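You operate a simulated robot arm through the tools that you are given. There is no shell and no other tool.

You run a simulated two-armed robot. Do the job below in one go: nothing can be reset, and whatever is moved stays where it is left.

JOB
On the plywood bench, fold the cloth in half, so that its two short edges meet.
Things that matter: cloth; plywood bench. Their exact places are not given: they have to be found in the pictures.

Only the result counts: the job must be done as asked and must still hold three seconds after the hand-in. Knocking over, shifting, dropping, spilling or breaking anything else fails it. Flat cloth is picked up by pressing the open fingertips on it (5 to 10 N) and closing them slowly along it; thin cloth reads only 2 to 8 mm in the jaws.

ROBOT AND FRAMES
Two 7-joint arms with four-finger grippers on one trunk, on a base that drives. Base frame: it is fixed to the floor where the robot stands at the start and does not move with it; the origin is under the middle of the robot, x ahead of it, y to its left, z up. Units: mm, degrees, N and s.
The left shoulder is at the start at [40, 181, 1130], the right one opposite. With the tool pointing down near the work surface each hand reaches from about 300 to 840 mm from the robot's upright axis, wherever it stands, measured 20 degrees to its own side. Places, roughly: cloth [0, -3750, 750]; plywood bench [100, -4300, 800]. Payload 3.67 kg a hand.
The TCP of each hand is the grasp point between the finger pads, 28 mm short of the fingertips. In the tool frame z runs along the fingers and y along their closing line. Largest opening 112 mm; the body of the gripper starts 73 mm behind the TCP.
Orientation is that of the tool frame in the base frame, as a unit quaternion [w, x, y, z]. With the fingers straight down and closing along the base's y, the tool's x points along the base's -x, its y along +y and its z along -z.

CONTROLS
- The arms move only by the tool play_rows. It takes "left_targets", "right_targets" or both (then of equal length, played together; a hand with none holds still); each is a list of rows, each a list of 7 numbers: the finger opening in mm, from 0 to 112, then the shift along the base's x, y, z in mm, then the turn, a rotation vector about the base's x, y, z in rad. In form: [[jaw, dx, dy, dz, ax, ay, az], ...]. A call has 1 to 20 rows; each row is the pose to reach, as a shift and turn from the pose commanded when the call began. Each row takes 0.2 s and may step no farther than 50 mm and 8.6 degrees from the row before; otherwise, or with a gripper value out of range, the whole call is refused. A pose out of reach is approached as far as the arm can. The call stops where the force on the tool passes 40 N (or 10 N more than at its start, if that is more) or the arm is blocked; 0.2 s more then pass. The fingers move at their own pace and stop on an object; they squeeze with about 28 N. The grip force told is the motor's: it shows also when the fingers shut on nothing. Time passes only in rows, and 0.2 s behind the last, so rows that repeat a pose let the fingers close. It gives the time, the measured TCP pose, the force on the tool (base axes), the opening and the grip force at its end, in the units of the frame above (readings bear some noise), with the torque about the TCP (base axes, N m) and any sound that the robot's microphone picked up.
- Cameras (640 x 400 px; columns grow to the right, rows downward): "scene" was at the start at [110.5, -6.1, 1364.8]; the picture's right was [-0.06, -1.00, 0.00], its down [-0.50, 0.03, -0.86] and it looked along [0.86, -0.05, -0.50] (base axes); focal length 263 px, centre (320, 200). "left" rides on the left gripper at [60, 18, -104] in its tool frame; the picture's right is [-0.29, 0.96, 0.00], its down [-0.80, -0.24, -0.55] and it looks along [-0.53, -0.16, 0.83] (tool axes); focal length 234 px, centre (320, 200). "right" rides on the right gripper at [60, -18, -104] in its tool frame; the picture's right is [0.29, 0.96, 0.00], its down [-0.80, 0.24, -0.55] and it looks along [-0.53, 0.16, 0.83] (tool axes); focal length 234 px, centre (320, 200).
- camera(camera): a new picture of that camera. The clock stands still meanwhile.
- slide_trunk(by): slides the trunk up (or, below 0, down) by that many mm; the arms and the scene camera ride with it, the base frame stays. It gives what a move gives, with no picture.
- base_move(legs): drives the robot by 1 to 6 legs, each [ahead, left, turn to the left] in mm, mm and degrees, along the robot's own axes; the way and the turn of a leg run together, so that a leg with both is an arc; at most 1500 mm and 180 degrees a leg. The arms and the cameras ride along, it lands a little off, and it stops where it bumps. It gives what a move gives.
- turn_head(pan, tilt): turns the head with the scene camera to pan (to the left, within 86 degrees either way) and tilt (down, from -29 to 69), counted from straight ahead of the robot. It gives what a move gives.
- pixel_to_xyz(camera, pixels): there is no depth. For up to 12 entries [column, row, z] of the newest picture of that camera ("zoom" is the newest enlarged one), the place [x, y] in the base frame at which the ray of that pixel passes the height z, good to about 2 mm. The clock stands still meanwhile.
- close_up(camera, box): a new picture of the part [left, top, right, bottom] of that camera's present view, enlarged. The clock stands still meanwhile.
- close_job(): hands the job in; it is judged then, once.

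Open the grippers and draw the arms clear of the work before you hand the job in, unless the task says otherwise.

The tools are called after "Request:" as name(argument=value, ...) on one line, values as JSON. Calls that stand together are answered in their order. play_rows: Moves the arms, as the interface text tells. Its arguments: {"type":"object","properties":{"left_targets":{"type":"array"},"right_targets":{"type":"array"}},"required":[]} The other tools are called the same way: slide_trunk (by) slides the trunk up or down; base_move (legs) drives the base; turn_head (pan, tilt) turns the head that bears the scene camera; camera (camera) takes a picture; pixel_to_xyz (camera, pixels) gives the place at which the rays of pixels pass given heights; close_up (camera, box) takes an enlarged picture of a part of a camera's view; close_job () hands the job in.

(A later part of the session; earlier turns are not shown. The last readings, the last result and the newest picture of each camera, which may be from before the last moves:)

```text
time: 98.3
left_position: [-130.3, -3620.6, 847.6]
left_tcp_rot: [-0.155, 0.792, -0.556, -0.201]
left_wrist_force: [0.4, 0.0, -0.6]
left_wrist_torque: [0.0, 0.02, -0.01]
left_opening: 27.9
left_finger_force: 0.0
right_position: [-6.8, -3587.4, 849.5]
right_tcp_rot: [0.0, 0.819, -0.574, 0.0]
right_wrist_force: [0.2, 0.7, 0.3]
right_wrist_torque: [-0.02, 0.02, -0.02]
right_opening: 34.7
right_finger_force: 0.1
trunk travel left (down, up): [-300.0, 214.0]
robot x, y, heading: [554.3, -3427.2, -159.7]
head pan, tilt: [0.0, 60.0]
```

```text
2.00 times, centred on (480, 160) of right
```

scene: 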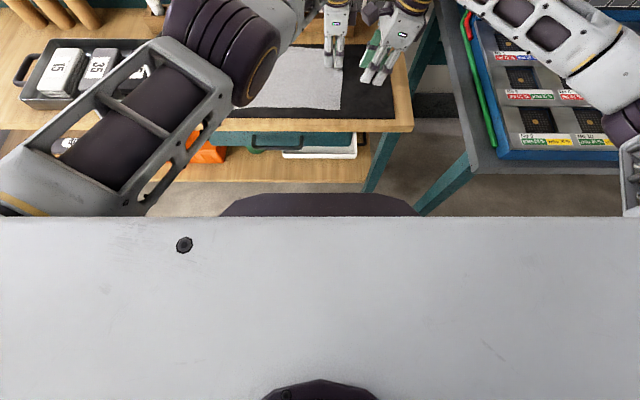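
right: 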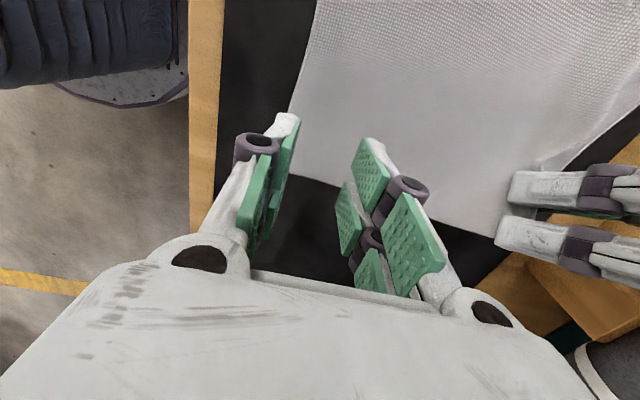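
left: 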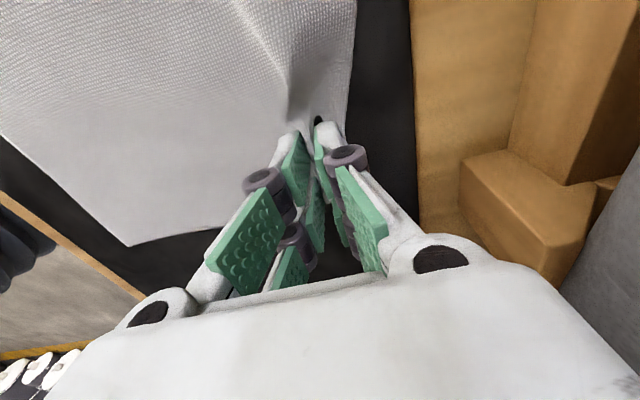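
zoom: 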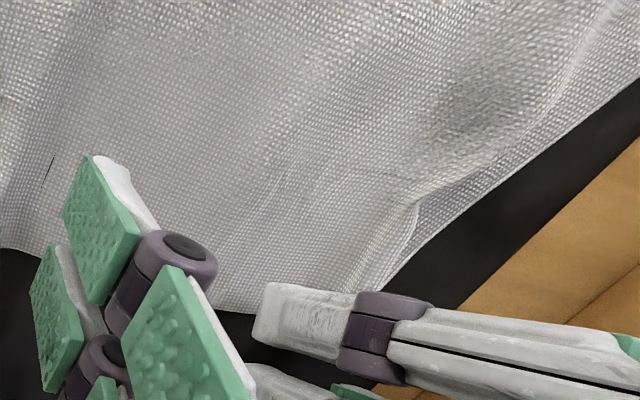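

The pre-formed pleat sits right between the left fingers. I lower in small steps to contact.

Request:
play_rows(left_targets=[[28, 0, 0, -2, 0, 0, 0], [28, 0, 0, -4, 0, 0, 0], [28, 0, 0, -5.5, 0, 0, 0], [28, 0, 0, -5.5, 0, 0, 0]])

Request:
close_up(camera="left", box=[160, 50, 480, 250])

```text
time: 99.3
left_position: [-129.7, -3620.5, 842.3]
left_tcp_rot: [-0.155, 0.792, -0.555, -0.203]
left_wrist_force: [-0.3, 0.4, 0.1]
left_wrist_torque: [-0.02, -0.02, 0.02]
left_opening: 27.9
left_finger_force: 0.0
right_position: [-5.1, -3588.1, 850.6]
right_tcp_rot: [-0.001, 0.818, -0.575, -0.001]
right_wrist_force: [-0.6, 0.5, -0.7]
right_wrist_torque: [-0.01, 0.01, 0.01]
right_opening: 34.9
right_finger_force: 0.0
trunk travel left (down, up): [-300.0, 214.0]
robot x, y, heading: [559.2, -3425.9, -159.9]
head pan, tilt: [0.0, 60.0]
```

```text
2.00 times, centred on (320, 150) of left
```

zoom: 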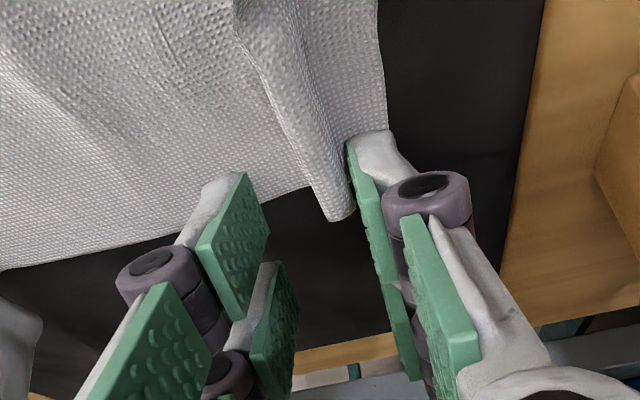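

Request:
play_rows(left_targets=[[28, 0, 0, -1, 0, 0, 0], [28, 0, 0, -2, 0, 0, 0], [28, 0, 0, -2, 0, 0, 0]])

Request:
play_rows(left_targets=[[28, 0, 0, -1, 0, 0, 0], [28, 0, 0, -2, 0, 0, 0], [28, 0, 0, -2, 0, 0, 0]])

```text
time: 100.2
left_position: [-130.6, -3620.8, 840.9]
left_tcp_rot: [-0.155, 0.792, -0.556, -0.201]
left_wrist_force: [-0.6, -0.4, 0.6]
left_wrist_torque: [-0.01, 0.0, 0.0]
left_opening: 28.2
left_finger_force: 0.1
right_position: [-5.1, -3587.9, 849.9]
right_tcp_rot: [0.0, 0.819, -0.574, 0.0]
right_wrist_force: [0.3, -1.0, 0.5]
right_wrist_torque: [0.01, -0.01, -0.04]
right_opening: 34.8
right_finger_force: 0.1
trunk travel left (down, up): [-300.0, 214.0]
robot x, y, heading: [557.1, -3425.4, -159.7]
head pan, tilt: [0.0, 60.0]
```

```text
time: 101.0
left_position: [-129.7, -3619.6, 840.4]
left_tcp_rot: [-0.155, 0.791, -0.556, -0.202]
left_wrist_force: [-0.5, -0.2, 6.9]
left_wrist_torque: [-0.13, 0.11, 0.02]
left_opening: 27.9
left_finger_force: 0.1
right_position: [-4.7, -3589.1, 850.5]
right_tcp_rot: [0.001, 0.818, -0.575, 0.0]
right_wrist_force: [-0.3, 0.5, -0.7]
right_wrist_torque: [0.02, -0.01, 0.0]
right_opening: 35.1
right_finger_force: 0.0
trunk travel left (down, up): [-300.0, 214.0]
robot x, y, heading: [556.7, -3425.8, -160.0]
head pan, tilt: [0.0, 60.0]
```

Contact at 840 mm with 7 N. I close the left jaws slowly to full grip.

Request:
play_rows(left_targets=[[26, 0, 0, 0, 0, 0, 0], [24, 0, 0, 0, 0, 0, 0], [22, 0, 0, 0, 0, 0, 0], [20, 0, 0, 0, 0, 0, 0], [18, 0, 0, 0, 0, 0, 0], [16, 0, 0, 0, 0, 0, 0], [14, 0, 0, 0, 0, 0, 0], [12, 0, 0, 0, 0, 0, 0], [10, 0, 0, 0, 0, 0, 0], [8, 0, 0, 0, 0, 0, 0], [6, 0, 0, 0, 0, 0, 0], [4, 0, 0, 0, 0, 0, 0], [2, 0, 0, 0, 0, 0, 0], [0, 0, 0, 0, 0, 0, 0], [0, 0, 0, 0, 0, 0, 0]])

Request:
close_up(camera="left", box=[160, 50, 480, 250])

```text
time: 104.2
left_position: [-129.4, -3620.5, 839.1]
left_tcp_rot: [-0.155, 0.791, -0.556, -0.201]
left_wrist_force: [1.1, -0.7, 4.6]
left_wrist_torque: [-0.06, 0.0, -0.02]
left_opening: 2.0
left_finger_force: 28.0
right_position: [-5.1, -3589.2, 851.5]
right_tcp_rot: [-0.001, 0.819, -0.574, -0.001]
right_wrist_force: [-0.9, 0.6, -0.1]
right_wrist_torque: [0.01, 0.0, 0.01]
right_opening: 34.9
right_finger_force: 0.1
trunk travel left (down, up): [-300.0, 214.0]
robot x, y, heading: [557.1, -3426.4, -160.0]
head pan, tilt: [0.0, 60.0]
```

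```text
2.00 times, centred on (320, 150) of left
```

zoom: 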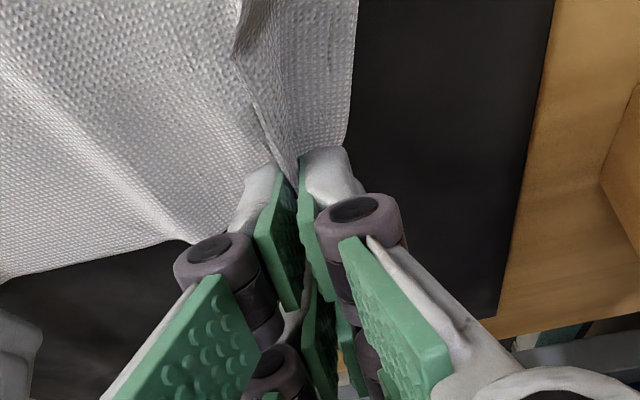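

The reading is 2.0 mm with the edge caught at the finger tips. I lift the left hand 15 mm to check that it holds.

Request:
play_rows(left_targets=[[0, 0, 0, 4, 0, 0, 0], [0, 0, 0, 8, 0, 0, 0], [0, 0, 0, 12, 0, 0, 0], [0, 0, 0, 16, 0, 0, 0], [0, 0, 0, 16, 0, 0, 0]])

Request:
close_up(camera="left", box=[160, 50, 480, 250])

Request:
close_up(camera="right", box=[160, 0, 640, 300])

```text
time: 105.3
left_position: [-130.2, -3620.1, 854.3]
left_tcp_rot: [-0.155, 0.792, -0.555, -0.201]
left_wrist_force: [0.4, 0.5, -0.5]
left_wrist_torque: [-0.03, 0.0, -0.05]
left_opening: 2.2
left_finger_force: 27.7
right_position: [-7.3, -3589.5, 850.4]
right_tcp_rot: [0.0, 0.819, -0.574, 0.001]
right_wrist_force: [0.6, 0.5, -1.0]
right_wrist_torque: [-0.05, -0.01, 0.04]
right_opening: 34.7
right_finger_force: 0.1
trunk travel left (down, up): [-300.0, 214.0]
robot x, y, heading: [556.5, -3426.5, -159.8]
head pan, tilt: [0.0, 60.0]
```

```text
2.00 times, centred on (320, 150) of left
```

zoom: 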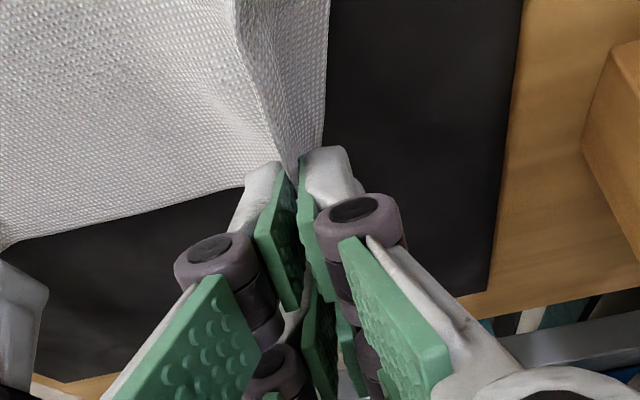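

```text
1.33 times, centred on (400, 150) of right
```

zoom: 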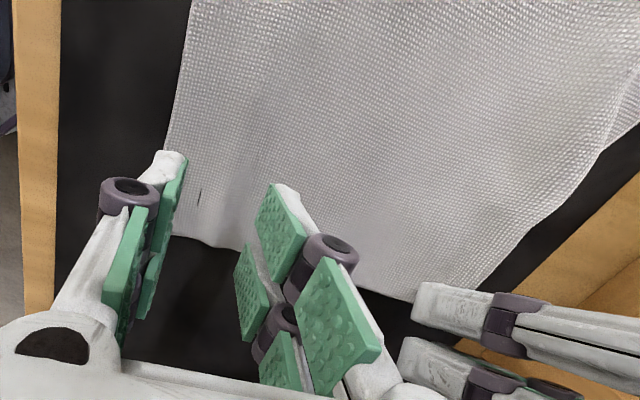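

The left holds the very edge well. Now for the right hand: I locate the front corner (172,233) and edge (228,247), (370,290) in its view.

Request:
pixel_to_xyz(camera="zoom", pixels=[[172, 234, 803], [228, 247, 803], [205, 242, 803], [370, 288, 803], [165, 150, 803]])

```text
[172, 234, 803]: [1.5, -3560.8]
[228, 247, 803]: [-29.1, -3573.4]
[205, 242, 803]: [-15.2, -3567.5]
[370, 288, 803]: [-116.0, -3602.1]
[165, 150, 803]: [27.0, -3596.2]
```

The edge near the right hand is at v≈156. I shift the right hand 33 mm to the right, lean it 6° left so its inner finger corners lead, set jaws to 28 mm and lower to 838 mm.

Request:
play_rows(right_targets=[[28, -5.6, 15.5, 0, 0.049, 0.018, 0], [28, -11.3, 31, 0, 0.0985, 0.036, 0], [28, -11.3, 31, -6, 0.0985, 0.036, 0], [28, -11.3, 31, -12, 0.0985, 0.036, 0], [28, -11.3, 31, -12, 0.0985, 0.036, 0]])

Request:
close_up(camera="right", box=[160, 0, 640, 300])

Request:
close_up(camera="scene", box=[220, 20, 460, 170])

```text
time: 106.5
left_position: [-131.3, -3621.2, 854.6]
left_tcp_rot: [-0.156, 0.792, -0.556, -0.201]
left_wrist_force: [0.2, 0.1, -0.2]
left_wrist_torque: [0.02, -0.02, -0.06]
left_opening: 2.1
left_finger_force: 28.1
right_position: [-17.4, -3558.3, 838.8]
right_tcp_rot: [-0.031, 0.818, -0.573, -0.044]
right_wrist_force: [0.1, 0.0, -0.2]
right_wrist_torque: [0.0, 0.02, -0.02]
right_opening: 27.8
right_finger_force: 0.1
trunk travel left (down, up): [-300.0, 214.0]
robot x, y, heading: [554.5, -3427.8, -159.8]
head pan, tilt: [0.0, 60.0]
```

```text
1.33 times, centred on (400, 150) of right
```

zoom: 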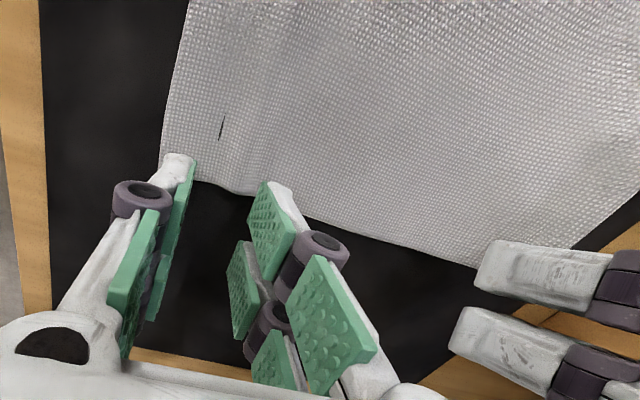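

```text
2.67 times, centred on (340, 95) of scene
```

zoom: 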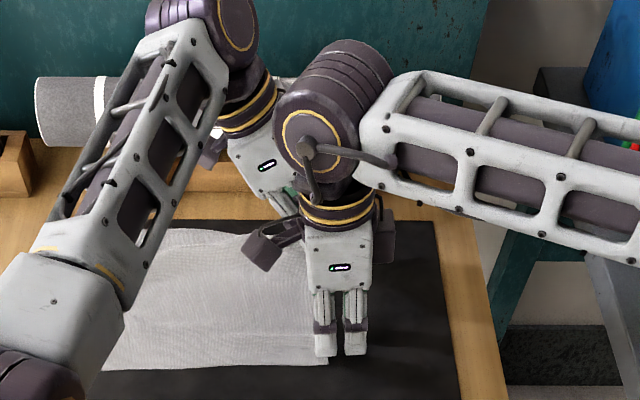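

The finger tips overlap the edge by about 10 mm as planned. I lower the right hand to contact in 1 mm rows.

Request:
play_rows(right_targets=[[28, 0, 0, -1.5, 0, 0, 0], [28, 0, 0, -3, 0, 0, 0], [28, 0, 0, -4.5, 0, 0, 0], [28, 0, 0, -4.5, 0, 0, 0]])

Request:
play_rows(right_targets=[[28, 0, 0, -1, 0, 0, 0], [28, 0, 0, -1.5, 0, 0, 0], [28, 0, 0, -1.5, 0, 0, 0]])

```text
time: 107.5
left_position: [-130.0, -3620.9, 854.1]
left_tcp_rot: [-0.155, 0.791, -0.556, -0.202]
left_wrist_force: [-0.6, -0.5, 0.5]
left_wrist_torque: [0.0, 0.01, 0.02]
left_opening: 2.1
left_finger_force: 28.3
right_position: [-17.8, -3558.2, 834.3]
right_tcp_rot: [-0.03, 0.817, -0.574, -0.042]
right_wrist_force: [-0.6, 0.2, 1.8]
right_wrist_torque: [-0.02, -0.03, 0.01]
right_opening: 28.1
right_finger_force: 0.2
trunk travel left (down, up): [-300.0, 214.0]
robot x, y, heading: [556.6, -3421.9, -159.8]
head pan, tilt: [0.0, 60.0]
```

```text
time: 108.3
left_position: [-130.2, -3620.5, 855.0]
left_tcp_rot: [-0.156, 0.791, -0.557, -0.201]
left_wrist_force: [-0.1, -0.3, 0.3]
left_wrist_torque: [-0.03, 0.02, -0.04]
left_opening: 1.9
left_finger_force: 28.4
right_position: [-17.5, -3557.7, 834.0]
right_tcp_rot: [-0.029, 0.817, -0.574, -0.044]
right_wrist_force: [-1.9, 2.5, 14.0]
right_wrist_torque: [-0.19, -0.14, 0.08]
right_opening: 28.1
right_finger_force: 0.5
trunk travel left (down, up): [-300.0, 214.0]
robot x, y, heading: [551.8, -3424.2, -159.6]
head pan, tilt: [0.0, 60.0]
```

The right hand presses with 14 N; I ease 0.7 mm and close slowly.

Request:
play_rows(right_targets=[[26, 0, 0, 0.7, 0, 0, 0], [24, 0, 0, 0.7, 0, 0, 0], [22, 0, 0, 0.7, 0, 0, 0], [20, 0, 0, 0.7, 0, 0, 0], [18, 0, 0, 0.7, 0, 0, 0], [16, 0, 0, 0.7, 0, 0, 0], [14, 0, 0, 0.7, 0, 0, 0], [12, 0, 0, 0.7, 0, 0, 0], [10, 0, 0, 0.7, 0, 0, 0], [8, 0, 0, 0.7, 0, 0, 0], [6, 0, 0, 0.7, 0, 0, 0], [4, 0, 0, 0.7, 0, 0, 0], [2, 0, 0, 0.7, 0, 0, 0], [0, 0, 0, 0.7, 0, 0, 0], [0, 0, 0, 0.7, 0, 0, 0]])

Request:
close_up(camera="right", box=[160, 0, 640, 300])

```text
time: 111.5
left_position: [-130.3, -3619.7, 855.0]
left_tcp_rot: [-0.156, 0.792, -0.555, -0.2]
left_wrist_force: [6.6, 3.8, -2.0]
left_wrist_torque: [0.15, -0.28, 0.05]
left_opening: 1.7
left_finger_force: 27.5
right_position: [-17.1, -3557.6, 833.4]
right_tcp_rot: [-0.03, 0.817, -0.574, -0.043]
right_wrist_force: [-9.0, -4.0, 2.5]
right_wrist_torque: [-0.17, 0.24, -0.08]
right_opening: 1.6
right_finger_force: 28.0
trunk travel left (down, up): [-300.0, 214.0]
robot x, y, heading: [555.7, -3422.4, -159.7]
head pan, tilt: [0.0, 60.0]
```

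```text
1.33 times, centred on (400, 150) of right
```

zoom: 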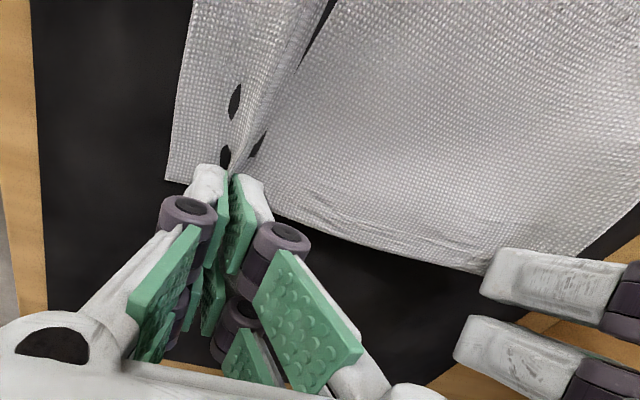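

Both hands grip the very edge (1.7 and 1.6 mm) with about 9 N tension between them. I relieve that by moving the right hand 3 mm toward the left and lift it to the left hand's height.

Request:
play_rows(right_targets=[[0, -2.8, -1, 4, 0, 0, 0], [0, -2.8, -1, 8, 0, 0, 0], [0, -2.8, -1, 12, 0, 0, 0], [0, -2.8, -1, 16, 0, 0, 0], [0, -2.8, -1, 18, 0, 0, 0], [0, -2.8, -1, 18, 0, 0, 0]])

Request:
camera(camera="scene")

Request:
camera(camera="left")

Request:
camera(camera="right")

```text
time: 113.0
left_position: [-129.1, -3619.7, 854.9]
left_tcp_rot: [-0.155, 0.792, -0.555, -0.201]
left_wrist_force: [2.6, 1.3, 0.9]
left_wrist_torque: [0.05, -0.1, 0.0]
left_opening: 2.2
left_finger_force: 28.2
right_position: [-19.9, -3559.3, 851.9]
right_tcp_rot: [-0.03, 0.818, -0.573, -0.044]
right_wrist_force: [-2.9, -2.4, -0.6]
right_wrist_torque: [-0.04, 0.11, -0.07]
right_opening: 1.8
right_finger_force: 27.7
trunk travel left (down, up): [-300.0, 214.0]
robot x, y, heading: [556.6, -3424.0, -159.8]
head pan, tilt: [0.0, 60.0]
```

```text
taken
```

scene: 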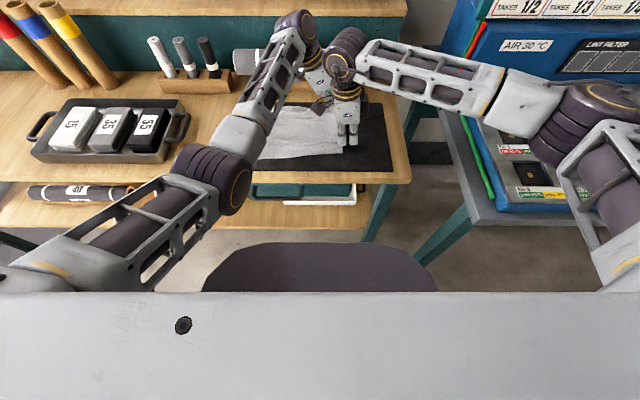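

```text
taken
```

left: 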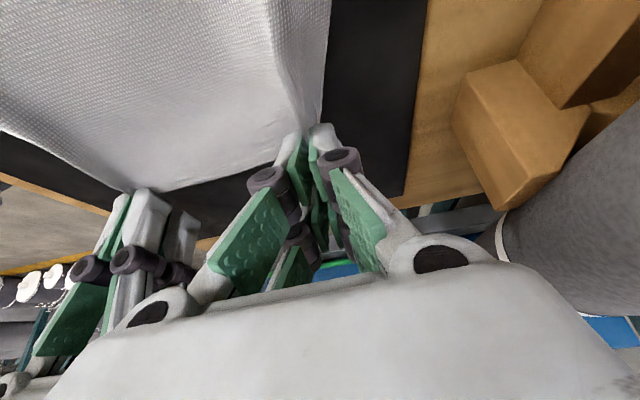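

```text
taken
```

right: 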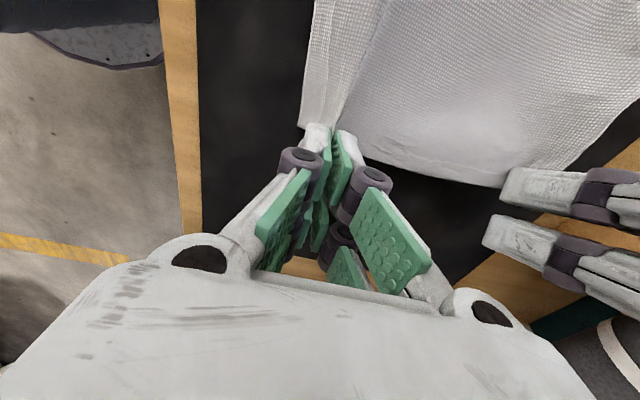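

Both grips are steady with low tension. I now raise the edge along an arc about the cloth's middle: 62 mm left and 85 mm up with both hands together, slowly.

Request:
play_rows(left_targets=[[0, 0.7, -2, 8, 0, 0, 0], [0, 1.7, -4.7, 15, 0, 0, 0], [0, 2.9, -8, 23, 0, 0, 0], [0, 4.1, -11.3, 30, 0, 0, 0], [0, 5.8, -16, 38, 0, 0, 0], [0, 7.5, -20.7, 45, 0, 0, 0], [0, 9.6, -26.3, 53, 0, 0, 0], [0, 11.6, -32, 60, 0, 0, 0], [0, 14, -38.5, 68, 0, 0, 0], [0, 16.4, -45.1, 75, 0, 0, 0], [0, 18.8, -51.7, 80, 0, 0, 0], [0, 21.2, -58.3, 85, 0, 0, 0], [0, 21.2, -58.3, 85, 0, 0, 0]], right_targets=[[0, 0.7, -2, 8, 0, 0, 0], [0, 1.7, -4.7, 15, 0, 0, 0], [0, 2.9, -8, 23, 0, 0, 0], [0, 4.1, -11.3, 30, 0, 0, 0], [0, 5.8, -16, 38, 0, 0, 0], [0, 7.5, -20.7, 45, 0, 0, 0], [0, 9.6, -26.3, 53, 0, 0, 0], [0, 11.6, -32, 60, 0, 0, 0], [0, 14, -38.5, 68, 0, 0, 0], [0, 16.4, -45.1, 75, 0, 0, 0], [0, 18.8, -51.7, 80, 0, 0, 0], [0, 21.2, -58.3, 85, 0, 0, 0], [0, 21.2, -58.3, 85, 0, 0, 0]])

Request:
close_up(camera="scene", box=[180, 10, 420, 160])

Request:
camera(camera="right")

Request:
camera(camera="left")

```text
time: 115.8
left_position: [-108.3, -3678.7, 939.8]
left_tcp_rot: [-0.155, 0.792, -0.555, -0.201]
left_wrist_force: [2.1, 1.4, 0.6]
left_wrist_torque: [0.06, -0.08, -0.01]
left_opening: 2.0
left_finger_force: 28.3
right_position: [0.5, -3617.0, 936.7]
right_tcp_rot: [-0.03, 0.817, -0.574, -0.042]
right_wrist_force: [-2.4, -1.0, 0.0]
right_wrist_torque: [-0.03, 0.05, -0.03]
right_opening: 1.6
right_finger_force: 28.0
trunk travel left (down, up): [-300.0, 214.0]
robot x, y, heading: [556.5, -3423.3, -159.7]
head pan, tilt: [0.0, 60.0]
```

```text
2.67 times, centred on (300, 85) of scene
```

zoom: 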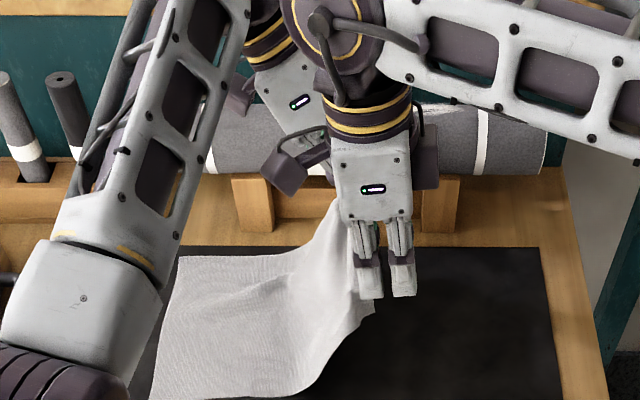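

```text
taken
```

right: 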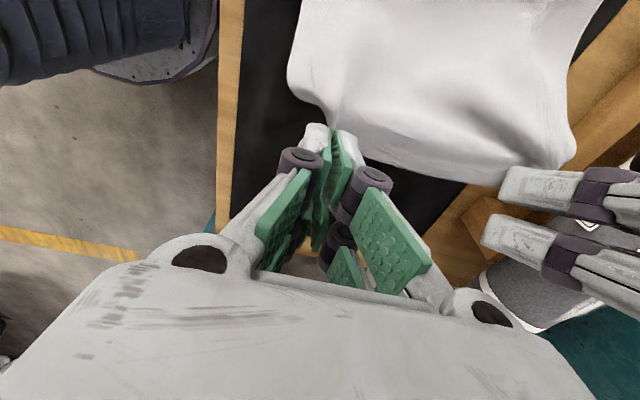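

```text
taken
```

left: 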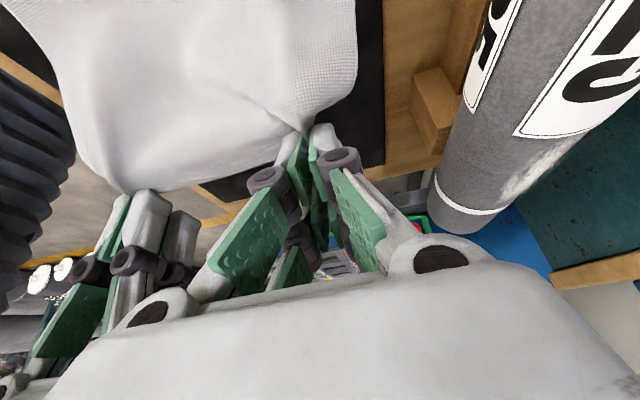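

The edge is lifted cleanly and evenly. I carry it across by driving the base 160 mm to the left, keeping the hands' arrangement.

Request:
base_move(legs=[[0, 160, 0]])

Request:
camera(camera="scene")

Request:
close_up(camera="scene", box=[220, 10, 460, 160])

Request:
camera(camera="left")

```text
time: 117.2
left_position: [-54.4, -3827.8, 938.5]
left_tcp_rot: [-0.157, 0.791, -0.556, -0.202]
left_wrist_force: [1.6, -0.1, 0.4]
left_wrist_torque: [0.05, -0.07, 0.02]
left_opening: 2.2
left_finger_force: 28.3
right_position: [57.7, -3767.6, 936.6]
right_tcp_rot: [-0.031, 0.817, -0.574, -0.044]
right_wrist_force: [-2.0, -1.8, -0.3]
right_wrist_torque: [-0.01, 0.06, -0.04]
right_opening: 1.6
right_finger_force: 27.4
trunk travel left (down, up): [-300.0, 214.0]
robot x, y, heading: [610.0, -3573.9, -159.9]
head pan, tilt: [0.0, 60.0]
```

```text
taken
```

scene: 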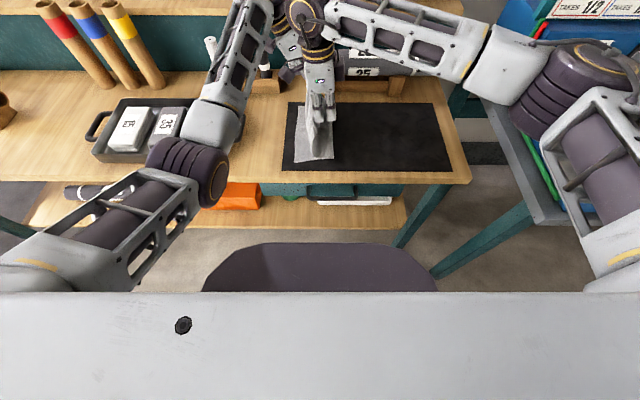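

```text
2.67 times, centred on (340, 85) of scene
```

zoom: 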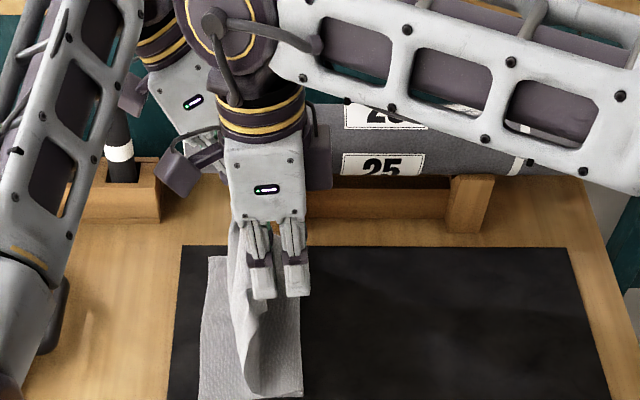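

```text
taken
```

left: 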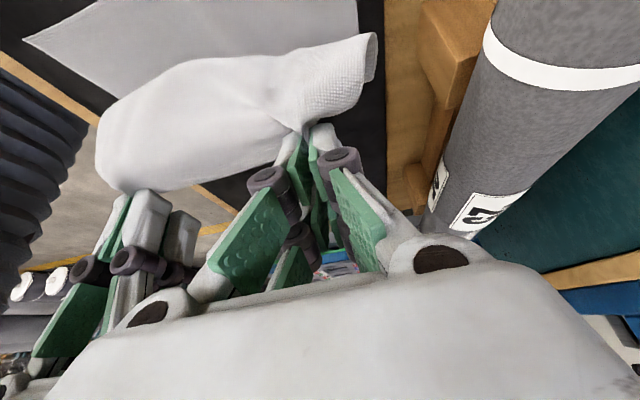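

The fold forms well: bottom-layer left edge visible from (210,257) to (200,395) and the bend near (301,388). I compute those places for the final set-down.

Request:
pixel_to_xyz(camera="zoom", pixels=[[211, 257, 803], [205, 310, 803], [200, 380, 803], [301, 388, 810], [300, 320, 815], [184, 248, 802]])

Request:
camera(camera="right")

```text
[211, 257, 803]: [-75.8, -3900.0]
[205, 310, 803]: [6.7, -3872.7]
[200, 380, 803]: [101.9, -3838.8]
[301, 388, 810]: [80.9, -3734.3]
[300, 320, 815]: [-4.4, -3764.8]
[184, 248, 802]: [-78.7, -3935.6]
```

```text
taken
```

right: 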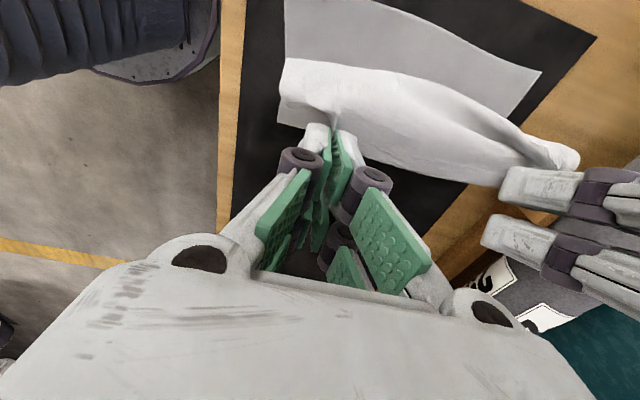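

The bottom layer's left edge is now at v≈-137, and the held edge curls back slightly at the fingers. I bring both hands down along the arc, keeping the upper layer gently taut, to just above the left edge.

Request:
play_rows(left_targets=[[0, 2.7, -7.5, -8, 0, 0, 0], [0, 5.5, -15, -15, 0, 0, 0], [0, 7.4, -20.2, -23, 0, 0, 0], [0, 9.2, -25.4, -30, 0, 0, 0], [0, 10.6, -29.2, -38, 0, 0, 0], [0, 12, -32.9, -45, 0, 0, 0], [0, 13, -35.7, -53, 0, 0, 0], [0, 14, -38.5, -60, 0, 0, 0], [0, 14.7, -40.4, -68, 0, 0, 0], [0, 15.4, -42.3, -75, 0, 0, 0], [0, 15.4, -42.3, -75, 0, 0, 0]], right_targets=[[0, 2.9, -8, -8, 0, 0, 0], [0, 5.8, -16, -15, 0, 0, 0], [0, 7.9, -21.7, -23, 0, 0, 0], [0, 9.9, -27.3, -30, 0, 0, 0], [0, 11.4, -31.3, -38, 0, 0, 0], [0, 12.8, -35.3, -45, 0, 0, 0], [0, 13.9, -38.4, -53, 0, 0, 0], [0, 15, -41.4, -60, 0, 0, 0], [0, 15.7, -43.3, -68, 0, 0, 0], [0, 16.4, -45.1, -75, 0, 0, 0], [0, 16.4, -45.1, -75, 0, 0, 0]])

Request:
close_up(camera="scene", box=[220, 40, 460, 190])

Request:
camera(camera="right")

Request:
camera(camera="left")

```text
time: 119.6
left_position: [-38.1, -3869.5, 864.9]
left_tcp_rot: [-0.156, 0.791, -0.556, -0.2]
left_wrist_force: [2.0, 1.4, 1.1]
left_wrist_torque: [0.05, -0.09, 0.02]
left_opening: 1.9
left_finger_force: 27.6
right_position: [72.7, -3811.0, 860.9]
right_tcp_rot: [-0.03, 0.818, -0.573, -0.043]
right_wrist_force: [-2.1, -0.4, -0.1]
right_wrist_torque: [-0.03, 0.07, -0.05]
right_opening: 1.6
right_finger_force: 28.3
trunk travel left (down, up): [-300.0, 214.0]
robot x, y, heading: [610.4, -3573.6, -159.6]
head pan, tilt: [0.0, 60.0]
```

```text
2.67 times, centred on (340, 115) of scene
```

zoom: 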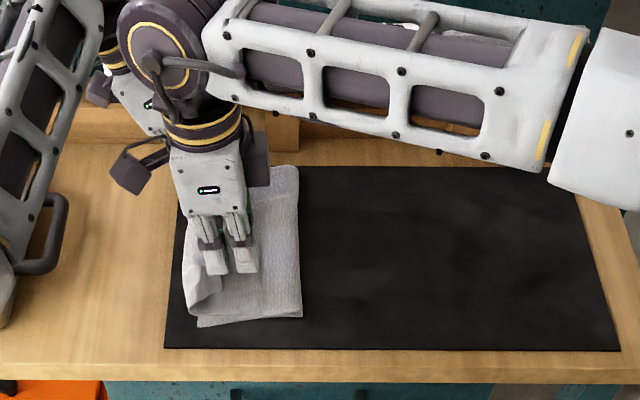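

```text
taken
```

right: 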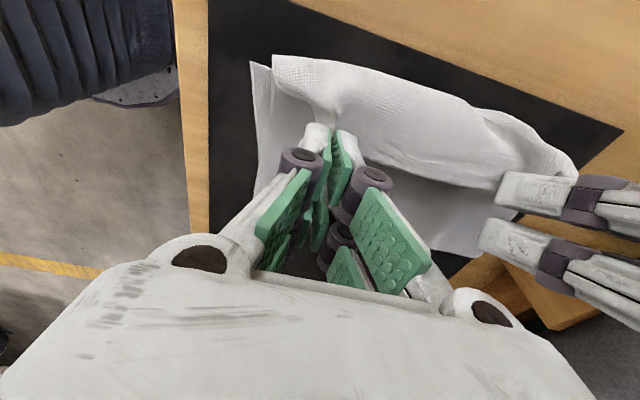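

```text
taken
```

left: 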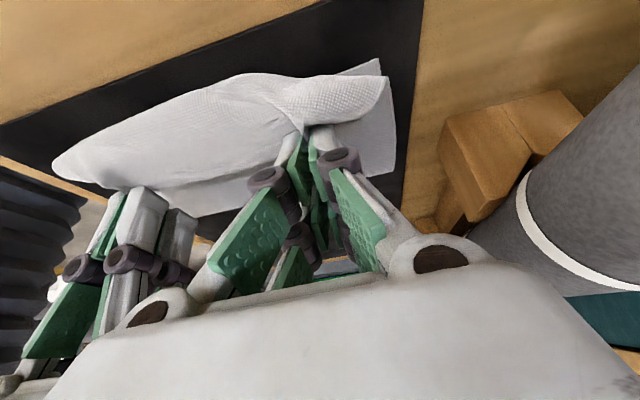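

The grips are ~25 mm above the cloth with a soft roll of the upper layer bulging left. I measure the fold line at (301,240)/(302,312) and the visible left borders.

Request:
pixel_to_xyz(camera="zoom", pixels=[[299, 180, 812], [301, 240, 812], [302, 314, 808], [197, 326, 803], [192, 290, 815], [186, 270, 820]])

Request:
close_up(camera="left", box=[30, 30, 450, 292])

Request:
close_up(camera="right", box=[220, 30, 640, 292])

```text
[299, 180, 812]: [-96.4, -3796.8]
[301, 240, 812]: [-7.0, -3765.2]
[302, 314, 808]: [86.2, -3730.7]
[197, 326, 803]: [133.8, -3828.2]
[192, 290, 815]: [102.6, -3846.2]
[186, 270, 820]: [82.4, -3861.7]
```

```text
1.52 times, centred on (240, 161) of left
```

zoom: 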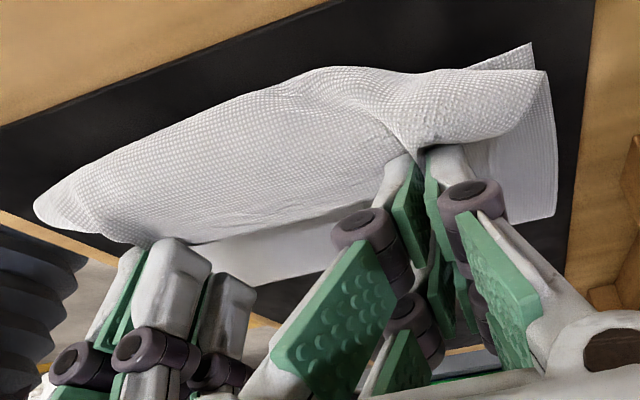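

```text
1.52 times, centred on (430, 161) of right
```

zoom: 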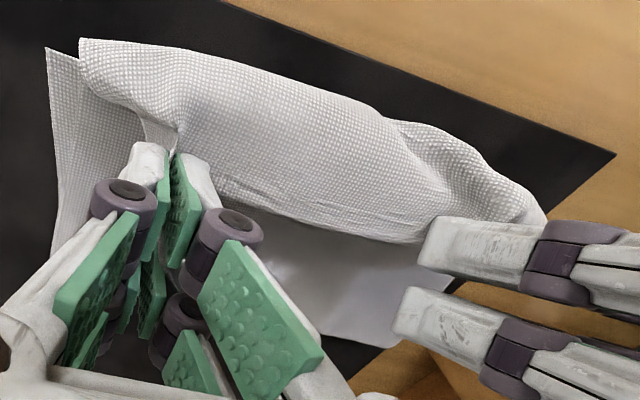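

The fold line sits at v≈-31 instead of about +11: the bottom layer peeled too far and the slack forms a roll. I take the edge back up and to the right so that the bottom layer can lie down again.

Request:
play_rows(left_targets=[[0, -1.7, 4.7, 12, 0, 0, 0], [0, -4.1, 11.3, 24, 0, 0, 0], [0, -8.6, 23.5, 45, 0, 0, 0], [0, -15.4, 42.3, 70, 0, 0, 0], [0, -23.9, 65.8, 90, 0, 0, 0], [0, -32.5, 89.3, 103, 0, 0, 0], [0, -41, 112.8, 110, 0, 0, 0], [0, -49.6, 136.3, 108, 0, 0, 0], [0, -56.4, 155, 100, 0, 0, 0], [0, -56.4, 155, 100, 0, 0, 0]], right_targets=[[0, -1.7, 4.7, 12, 0, 0, 0], [0, -4.1, 11.3, 24, 0, 0, 0], [0, -8.6, 23.5, 45, 0, 0, 0], [0, -15.4, 42.3, 70, 0, 0, 0], [0, -23.9, 65.8, 90, 0, 0, 0], [0, -32.5, 89.3, 103, 0, 0, 0], [0, -41, 112.8, 110, 0, 0, 0], [0, -49.6, 136.3, 108, 0, 0, 0], [0, -56.4, 155, 100, 0, 0, 0], [0, -56.4, 155, 100, 0, 0, 0]])

Request:
camera(camera="scene")

Request:
close_up(camera="scene", box=[220, 40, 460, 190])

```text
time: 121.8
left_position: [-95.0, -3716.1, 963.7]
left_tcp_rot: [-0.156, 0.792, -0.555, -0.201]
left_wrist_force: [2.4, 0.6, -0.7]
left_wrist_torque: [0.04, -0.09, 0.04]
left_opening: 2.1
left_finger_force: 28.3
right_position: [16.7, -3658.2, 960.4]
right_tcp_rot: [-0.03, 0.818, -0.573, -0.044]
right_wrist_force: [-2.3, -1.5, -0.7]
right_wrist_torque: [0.01, 0.05, -0.03]
right_opening: 1.9
right_finger_force: 27.8
trunk travel left (down, up): [-300.0, 214.0]
robot x, y, heading: [609.3, -3575.0, -159.7]
head pan, tilt: [0.0, 60.0]
```

```text
taken
```

scene: 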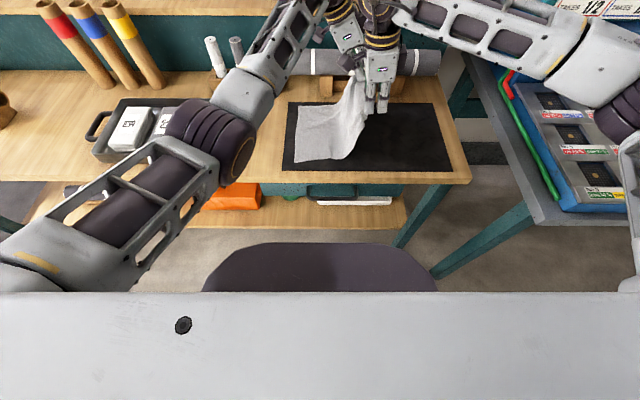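

```text
2.67 times, centred on (340, 115) of scene
```

zoom: 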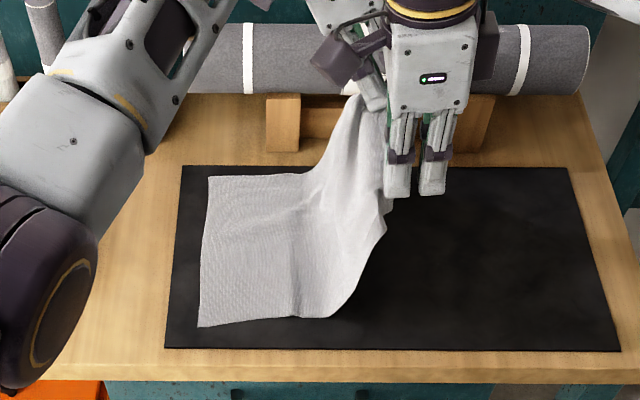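

The cloth went back well: bottom layer flat again, curtain rising at about column 330. I now bring it over on a higher, tauter arc (radius ≈128 mm about v=11).

Request:
play_rows(left_targets=[[0, 4.4, -12.2, 3, 0, 0, 0], [0, 9.2, -25.4, 4, 0, 0, 0], [0, 14.4, -39.5, 3, 0, 0, 0], [0, 19.8, -54.5, 0, 0, 0, 0], [0, 25, -68.6, -5, 0, 0, 0], [0, 30.1, -82.7, -12, 0, 0, 0], [0, 34.9, -95.9, -21, 0, 0, 0], [0, 39.7, -109, -32, 0, 0, 0], [0, 39.7, -109, -32, 0, 0, 0]], right_targets=[[0, 4.4, -12.2, 3, 0, 0, 0], [0, 9.2, -25.4, 4, 0, 0, 0], [0, 14.4, -39.5, 3, 0, 0, 0], [0, 19.8, -54.5, 0, 0, 0, 0], [0, 25, -68.6, -5, 0, 0, 0], [0, 30.1, -82.7, -12, 0, 0, 0], [0, 34.9, -95.9, -21, 0, 0, 0], [0, 39.7, -109, -32, 0, 0, 0], [0, 39.7, -109, -32, 0, 0, 0]])

Request:
close_up(camera="scene", box=[220, 40, 460, 190])

Request:
camera(camera="right")

```text
time: 123.8
left_position: [-54.4, -3825.2, 931.8]
left_tcp_rot: [-0.156, 0.791, -0.556, -0.201]
left_wrist_force: [1.3, 1.3, 0.0]
left_wrist_torque: [0.02, -0.09, -0.03]
left_opening: 2.1
left_finger_force: 28.7
right_position: [56.2, -3765.8, 929.2]
right_tcp_rot: [-0.03, 0.818, -0.573, -0.043]
right_wrist_force: [-1.5, -0.9, -0.4]
right_wrist_torque: [-0.02, 0.06, -0.04]
right_opening: 1.7
right_finger_force: 27.6
trunk travel left (down, up): [-300.0, 214.0]
robot x, y, heading: [611.4, -3574.0, -159.4]
head pan, tilt: [0.0, 60.0]
```

```text
2.67 times, centred on (340, 115) of scene
```

zoom: 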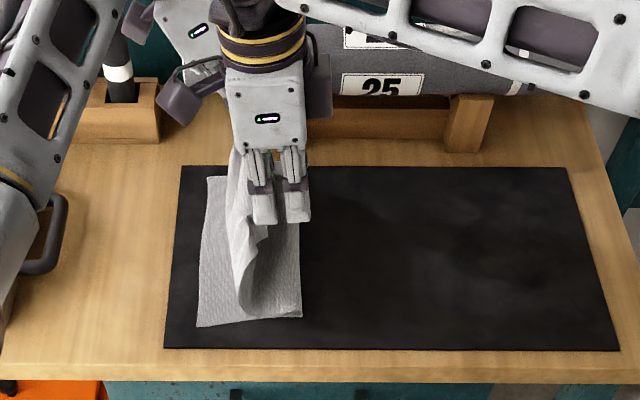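

```text
taken
```

right: 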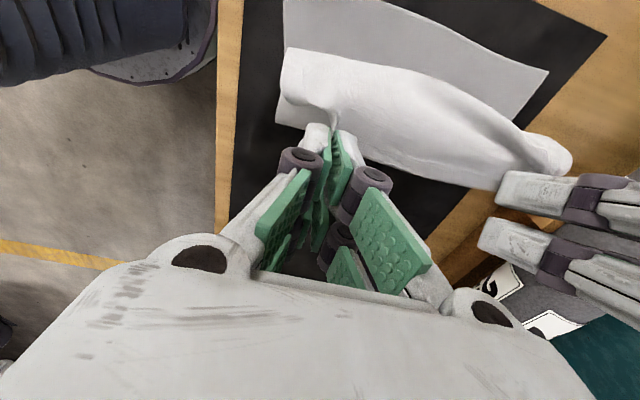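

The cloth folds again at v≈-31 because the gathered grip makes the cloth leave the fingers pointing left, forming a hook. I will lay the cloth back flat and regrip with the fingers leaned the other way, so that the cloth hangs down from them at the end; first I drive 160 mm back to the right.

Request:
base_move(legs=[[0, -160, 0]])

Request:
close_up(camera="scene", box=[180, 10, 420, 160])

```text
time: 125.2
left_position: [-111.2, -3673.4, 931.5]
left_tcp_rot: [-0.155, 0.791, -0.556, -0.201]
left_wrist_force: [2.0, 0.9, 0.0]
left_wrist_torque: [0.03, -0.12, -0.01]
left_opening: 2.3
left_finger_force: 28.1
right_position: [-1.5, -3613.4, 929.5]
right_tcp_rot: [-0.03, 0.817, -0.574, -0.043]
right_wrist_force: [-1.8, -0.5, -0.5]
right_wrist_torque: [-0.04, 0.05, -0.01]
right_opening: 1.7
right_finger_force: 27.9
trunk travel left (down, up): [-300.0, 214.0]
robot x, y, heading: [557.2, -3427.5, -159.7]
head pan, tilt: [0.0, 60.0]
```

```text
2.67 times, centred on (300, 85) of scene
```

zoom: 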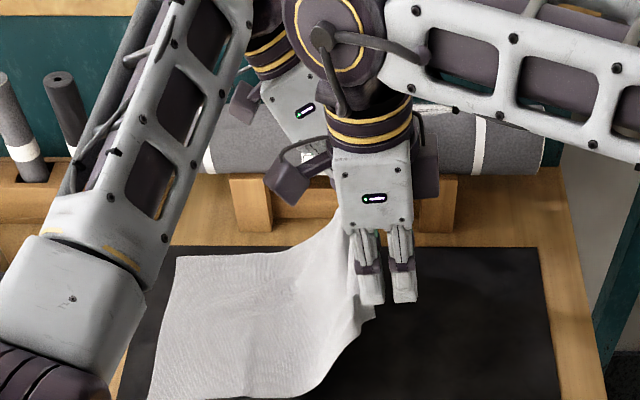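

The edge is back at v≈85. I lay it down along the reverse arc to its original place at v≈143, just touching the mat.

Request:
play_rows(left_targets=[[0, -2.7, 7.5, -4, 0, 0, 0], [0, -5.1, 14.1, -10, 0, 0, 0], [0, -7.7, 21.2, -17, 0, 0, 0], [0, -10.3, 28.2, -25, 0, 0, 0], [0, -12.5, 34.3, -35, 0, 0, 0], [0, -14.7, 40.4, -45, 0, 0, 0], [0, -16.3, 44.7, -55, 0, 0, 0], [0, -17.8, 48.9, -65, 0, 0, 0], [0, -18.7, 51.3, -74, 0, 0, 0], [0, -19.5, 53.6, -82, 0, 0, 0], [0, -19.8, 54.5, -87, 0, 0, 0], [0, -19.8, 54.5, -87, 0, 0, 0]], right_targets=[[0, -2.7, 7.5, -4, 0, 0, 0], [0, -5.1, 14.1, -10, 0, 0, 0], [0, -7.7, 21.2, -17, 0, 0, 0], [0, -10.3, 28.2, -25, 0, 0, 0], [0, -12.5, 34.3, -35, 0, 0, 0], [0, -14.7, 40.4, -45, 0, 0, 0], [0, -16.3, 44.7, -55, 0, 0, 0], [0, -17.8, 48.9, -65, 0, 0, 0], [0, -18.7, 51.3, -74, 0, 0, 0], [0, -19.5, 53.6, -84, 0, 0, 0], [0, -19.8, 54.5, -90, 0, 0, 0], [0, -19.8, 54.5, -90, 0, 0, 0]])

Request:
close_up(camera="scene", box=[180, 10, 420, 160])

Request:
camera(camera="right")

```text
time: 127.8
left_position: [-129.6, -3617.1, 846.8]
left_tcp_rot: [-0.156, 0.791, -0.556, -0.201]
left_wrist_force: [2.4, 1.4, 2.5]
left_wrist_torque: [0.04, -0.11, -0.02]
left_opening: 2.0
left_finger_force: 28.2
right_position: [-20.1, -3558.6, 839.7]
right_tcp_rot: [-0.03, 0.817, -0.574, -0.044]
right_wrist_force: [-2.6, -1.3, 0.2]
right_wrist_torque: [0.01, 0.05, -0.04]
right_opening: 1.6
right_finger_force: 27.9
trunk travel left (down, up): [-300.0, 214.0]
robot x, y, heading: [553.6, -3422.8, -159.7]
head pan, tilt: [0.0, 60.0]
```

```text
2.67 times, centred on (300, 85) of scene
```

zoom: 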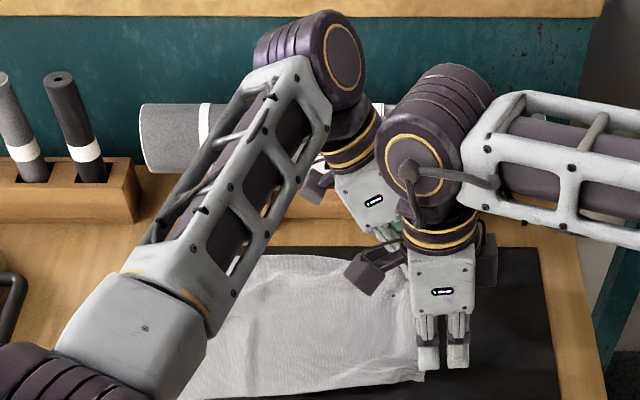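

```text
taken
```

right: 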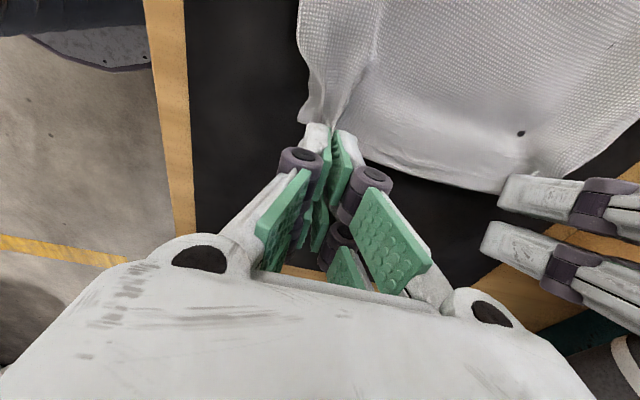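

The cloth lies flat again. I draw the edge 5 mm further right to smooth it, press lightly, and open both jaws slowly to spread the gathers.

Request:
play_rows(left_targets=[[0, -0.9, 2.4, -3, 0, 0, 0], [0, -1.7, 4.7, -5, 0, 0, 0], [0, -1.7, 4.7, -6, 0, 0, 0], [4, -1.7, 4.7, -7, 0, 0, 0], [8, -1.7, 4.7, -7.5, 0, 0, 0], [12, -1.7, 4.7, -7.5, 0, 0, 0], [16, -1.7, 4.7, -7.5, 0, 0, 0], [20, -1.7, 4.7, -7.5, 0, 0, 0], [24, -1.7, 4.7, -7.5, 0, 0, 0], [28, -1.7, 4.7, -7.5, 0, 0, 0], [30, -1.7, 4.7, -7.5, 0, 0, 0]], right_targets=[[0, -0.9, 2.4, -2, 0, 0, 0], [0, -1.7, 4.7, -4, 0, 0, 0], [0, -1.7, 4.7, -5, 0, 0, 0], [4, -1.7, 4.7, -6, 0, 0, 0], [8, -1.7, 4.7, -6.5, 0, 0, 0], [12, -1.7, 4.7, -6.5, 0, 0, 0], [16, -1.7, 4.7, -6.5, 0, 0, 0], [20, -1.7, 4.7, -6.5, 0, 0, 0], [24, -1.7, 4.7, -6.5, 0, 0, 0], [28, -1.7, 4.7, -6.5, 0, 0, 0], [30, -1.7, 4.7, -6.5, 0, 0, 0]])

Request:
camera(camera="right")

Request:
camera(camera="left")

```text
time: 130.2
left_position: [-133.0, -3612.9, 839.7]
left_tcp_rot: [-0.156, 0.791, -0.556, -0.202]
left_wrist_force: [-1.5, 1.1, 6.2]
left_wrist_torque: [-0.03, 0.03, 0.0]
left_opening: 31.6
left_finger_force: 0.1
right_position: [-20.4, -3554.6, 832.7]
right_tcp_rot: [-0.03, 0.817, -0.575, -0.043]
right_wrist_force: [0.5, -0.6, 5.7]
right_wrist_torque: [-0.16, -0.03, 0.0]
right_opening: 30.3
right_finger_force: 2.9
trunk travel left (down, up): [-300.0, 214.0]
robot x, y, heading: [558.4, -3421.4, -160.1]
head pan, tilt: [0.0, 60.0]
```

```text
taken
```

right: 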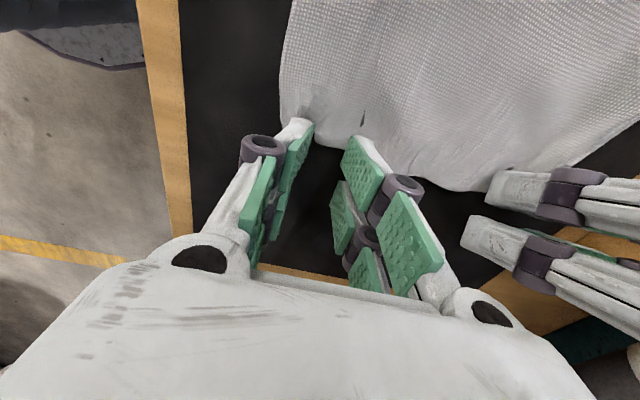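

```text
taken
```

left: 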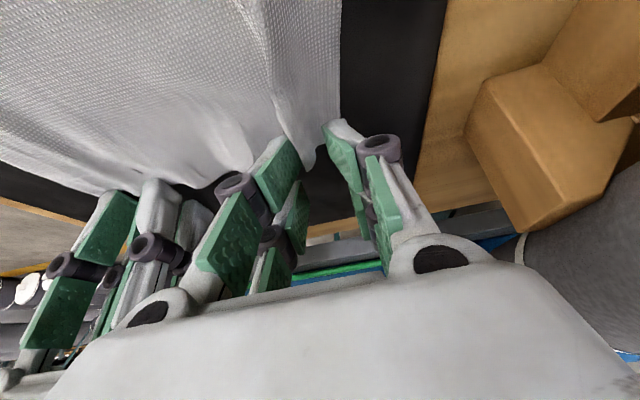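

Both released with only small ripples. I lift both hands 110 mm, and separate the right hand to the right.

Request:
play_rows(left_targets=[[40, 0, 0, 15, 0, 0, 0], [40, 0, 0, 35, 0, 0, 0], [40, 0, 0, 60, 0, 0, 0], [40, 0, 0, 85, 0, 0, 0], [40, 0, 0, 110, 0, 0, 0], [40, 0, 0, 110, 0, 0, 0], [40, 0, 0, 110, 0, 0, 0]], right_targets=[[40, 0, 0, 15, 0, 0, 0], [40, 0, 0, 35, 0, 0, 0], [40, -5, 14, 60, -0.05, -0.018, 0], [40, -10, 28, 85, -0.0985, -0.036, 0], [40, -3, 62, 110, -0.0985, -0.036, 0], [40, 10, 100, 110, -0.0985, -0.036, 0], [40, 20, 130, 110, -0.0985, -0.036, 0]])

Request:
camera(camera="scene")

Request:
close_up(camera="scene", box=[220, 60, 420, 185])

```text
time: 131.8
left_position: [-131.1, -3614.0, 948.0]
left_tcp_rot: [-0.156, 0.791, -0.556, -0.2]
left_wrist_force: [-0.4, 1.6, 0.2]
left_wrist_torque: [-0.02, 0.01, 0.05]
left_opening: 39.7
left_finger_force: 0.0
right_position: [0.6, -3425.6, 941.8]
right_tcp_rot: [-0.001, 0.819, -0.574, 0.0]
right_wrist_force: [1.0, 0.5, -0.6]
right_wrist_torque: [0.04, 0.05, 0.02]
right_opening: 40.3
right_finger_force: 0.0
trunk travel left (down, up): [-300.0, 214.0]
robot x, y, heading: [558.3, -3420.3, -160.0]
head pan, tilt: [0.0, 60.0]
```

```text
taken
```

scene: 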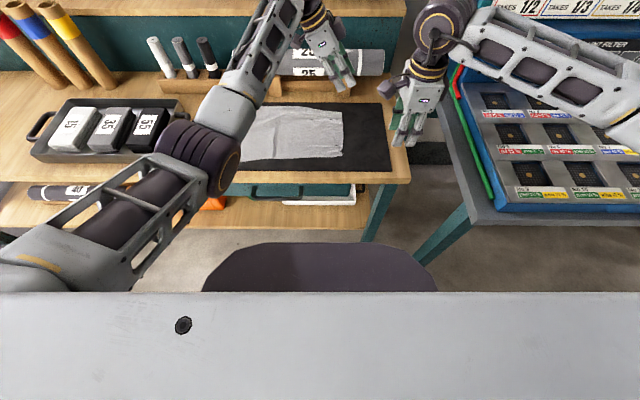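

```text
3.20 times, centred on (320, 122) of scene
```

zoom: 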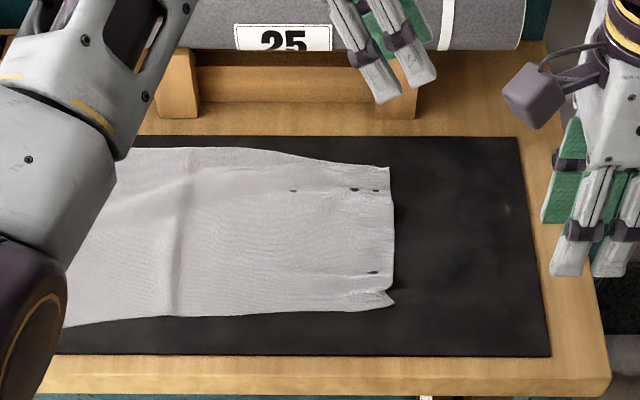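

The cloth is flat again but its right edge is gathered by two pleats (near rows 190 and 275), with a faint crease at column 180. I compute the corners and pleats so I can spread them.

Request:
pixel_to_xyz(camera="zoom", pixels=[[388, 167, 803], [393, 240, 803], [393, 306, 803], [355, 188, 803], [372, 271, 803], [190, 147, 803], [170, 318, 803], [180, 230, 803], [320, 157, 803], [320, 312, 803]])

```text
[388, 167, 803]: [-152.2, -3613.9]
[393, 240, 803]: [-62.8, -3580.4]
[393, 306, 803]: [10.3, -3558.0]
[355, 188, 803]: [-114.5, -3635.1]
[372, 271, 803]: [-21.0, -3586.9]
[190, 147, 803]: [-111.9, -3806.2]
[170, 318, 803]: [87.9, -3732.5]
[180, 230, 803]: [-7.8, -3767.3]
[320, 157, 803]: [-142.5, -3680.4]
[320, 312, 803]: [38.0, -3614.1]
```

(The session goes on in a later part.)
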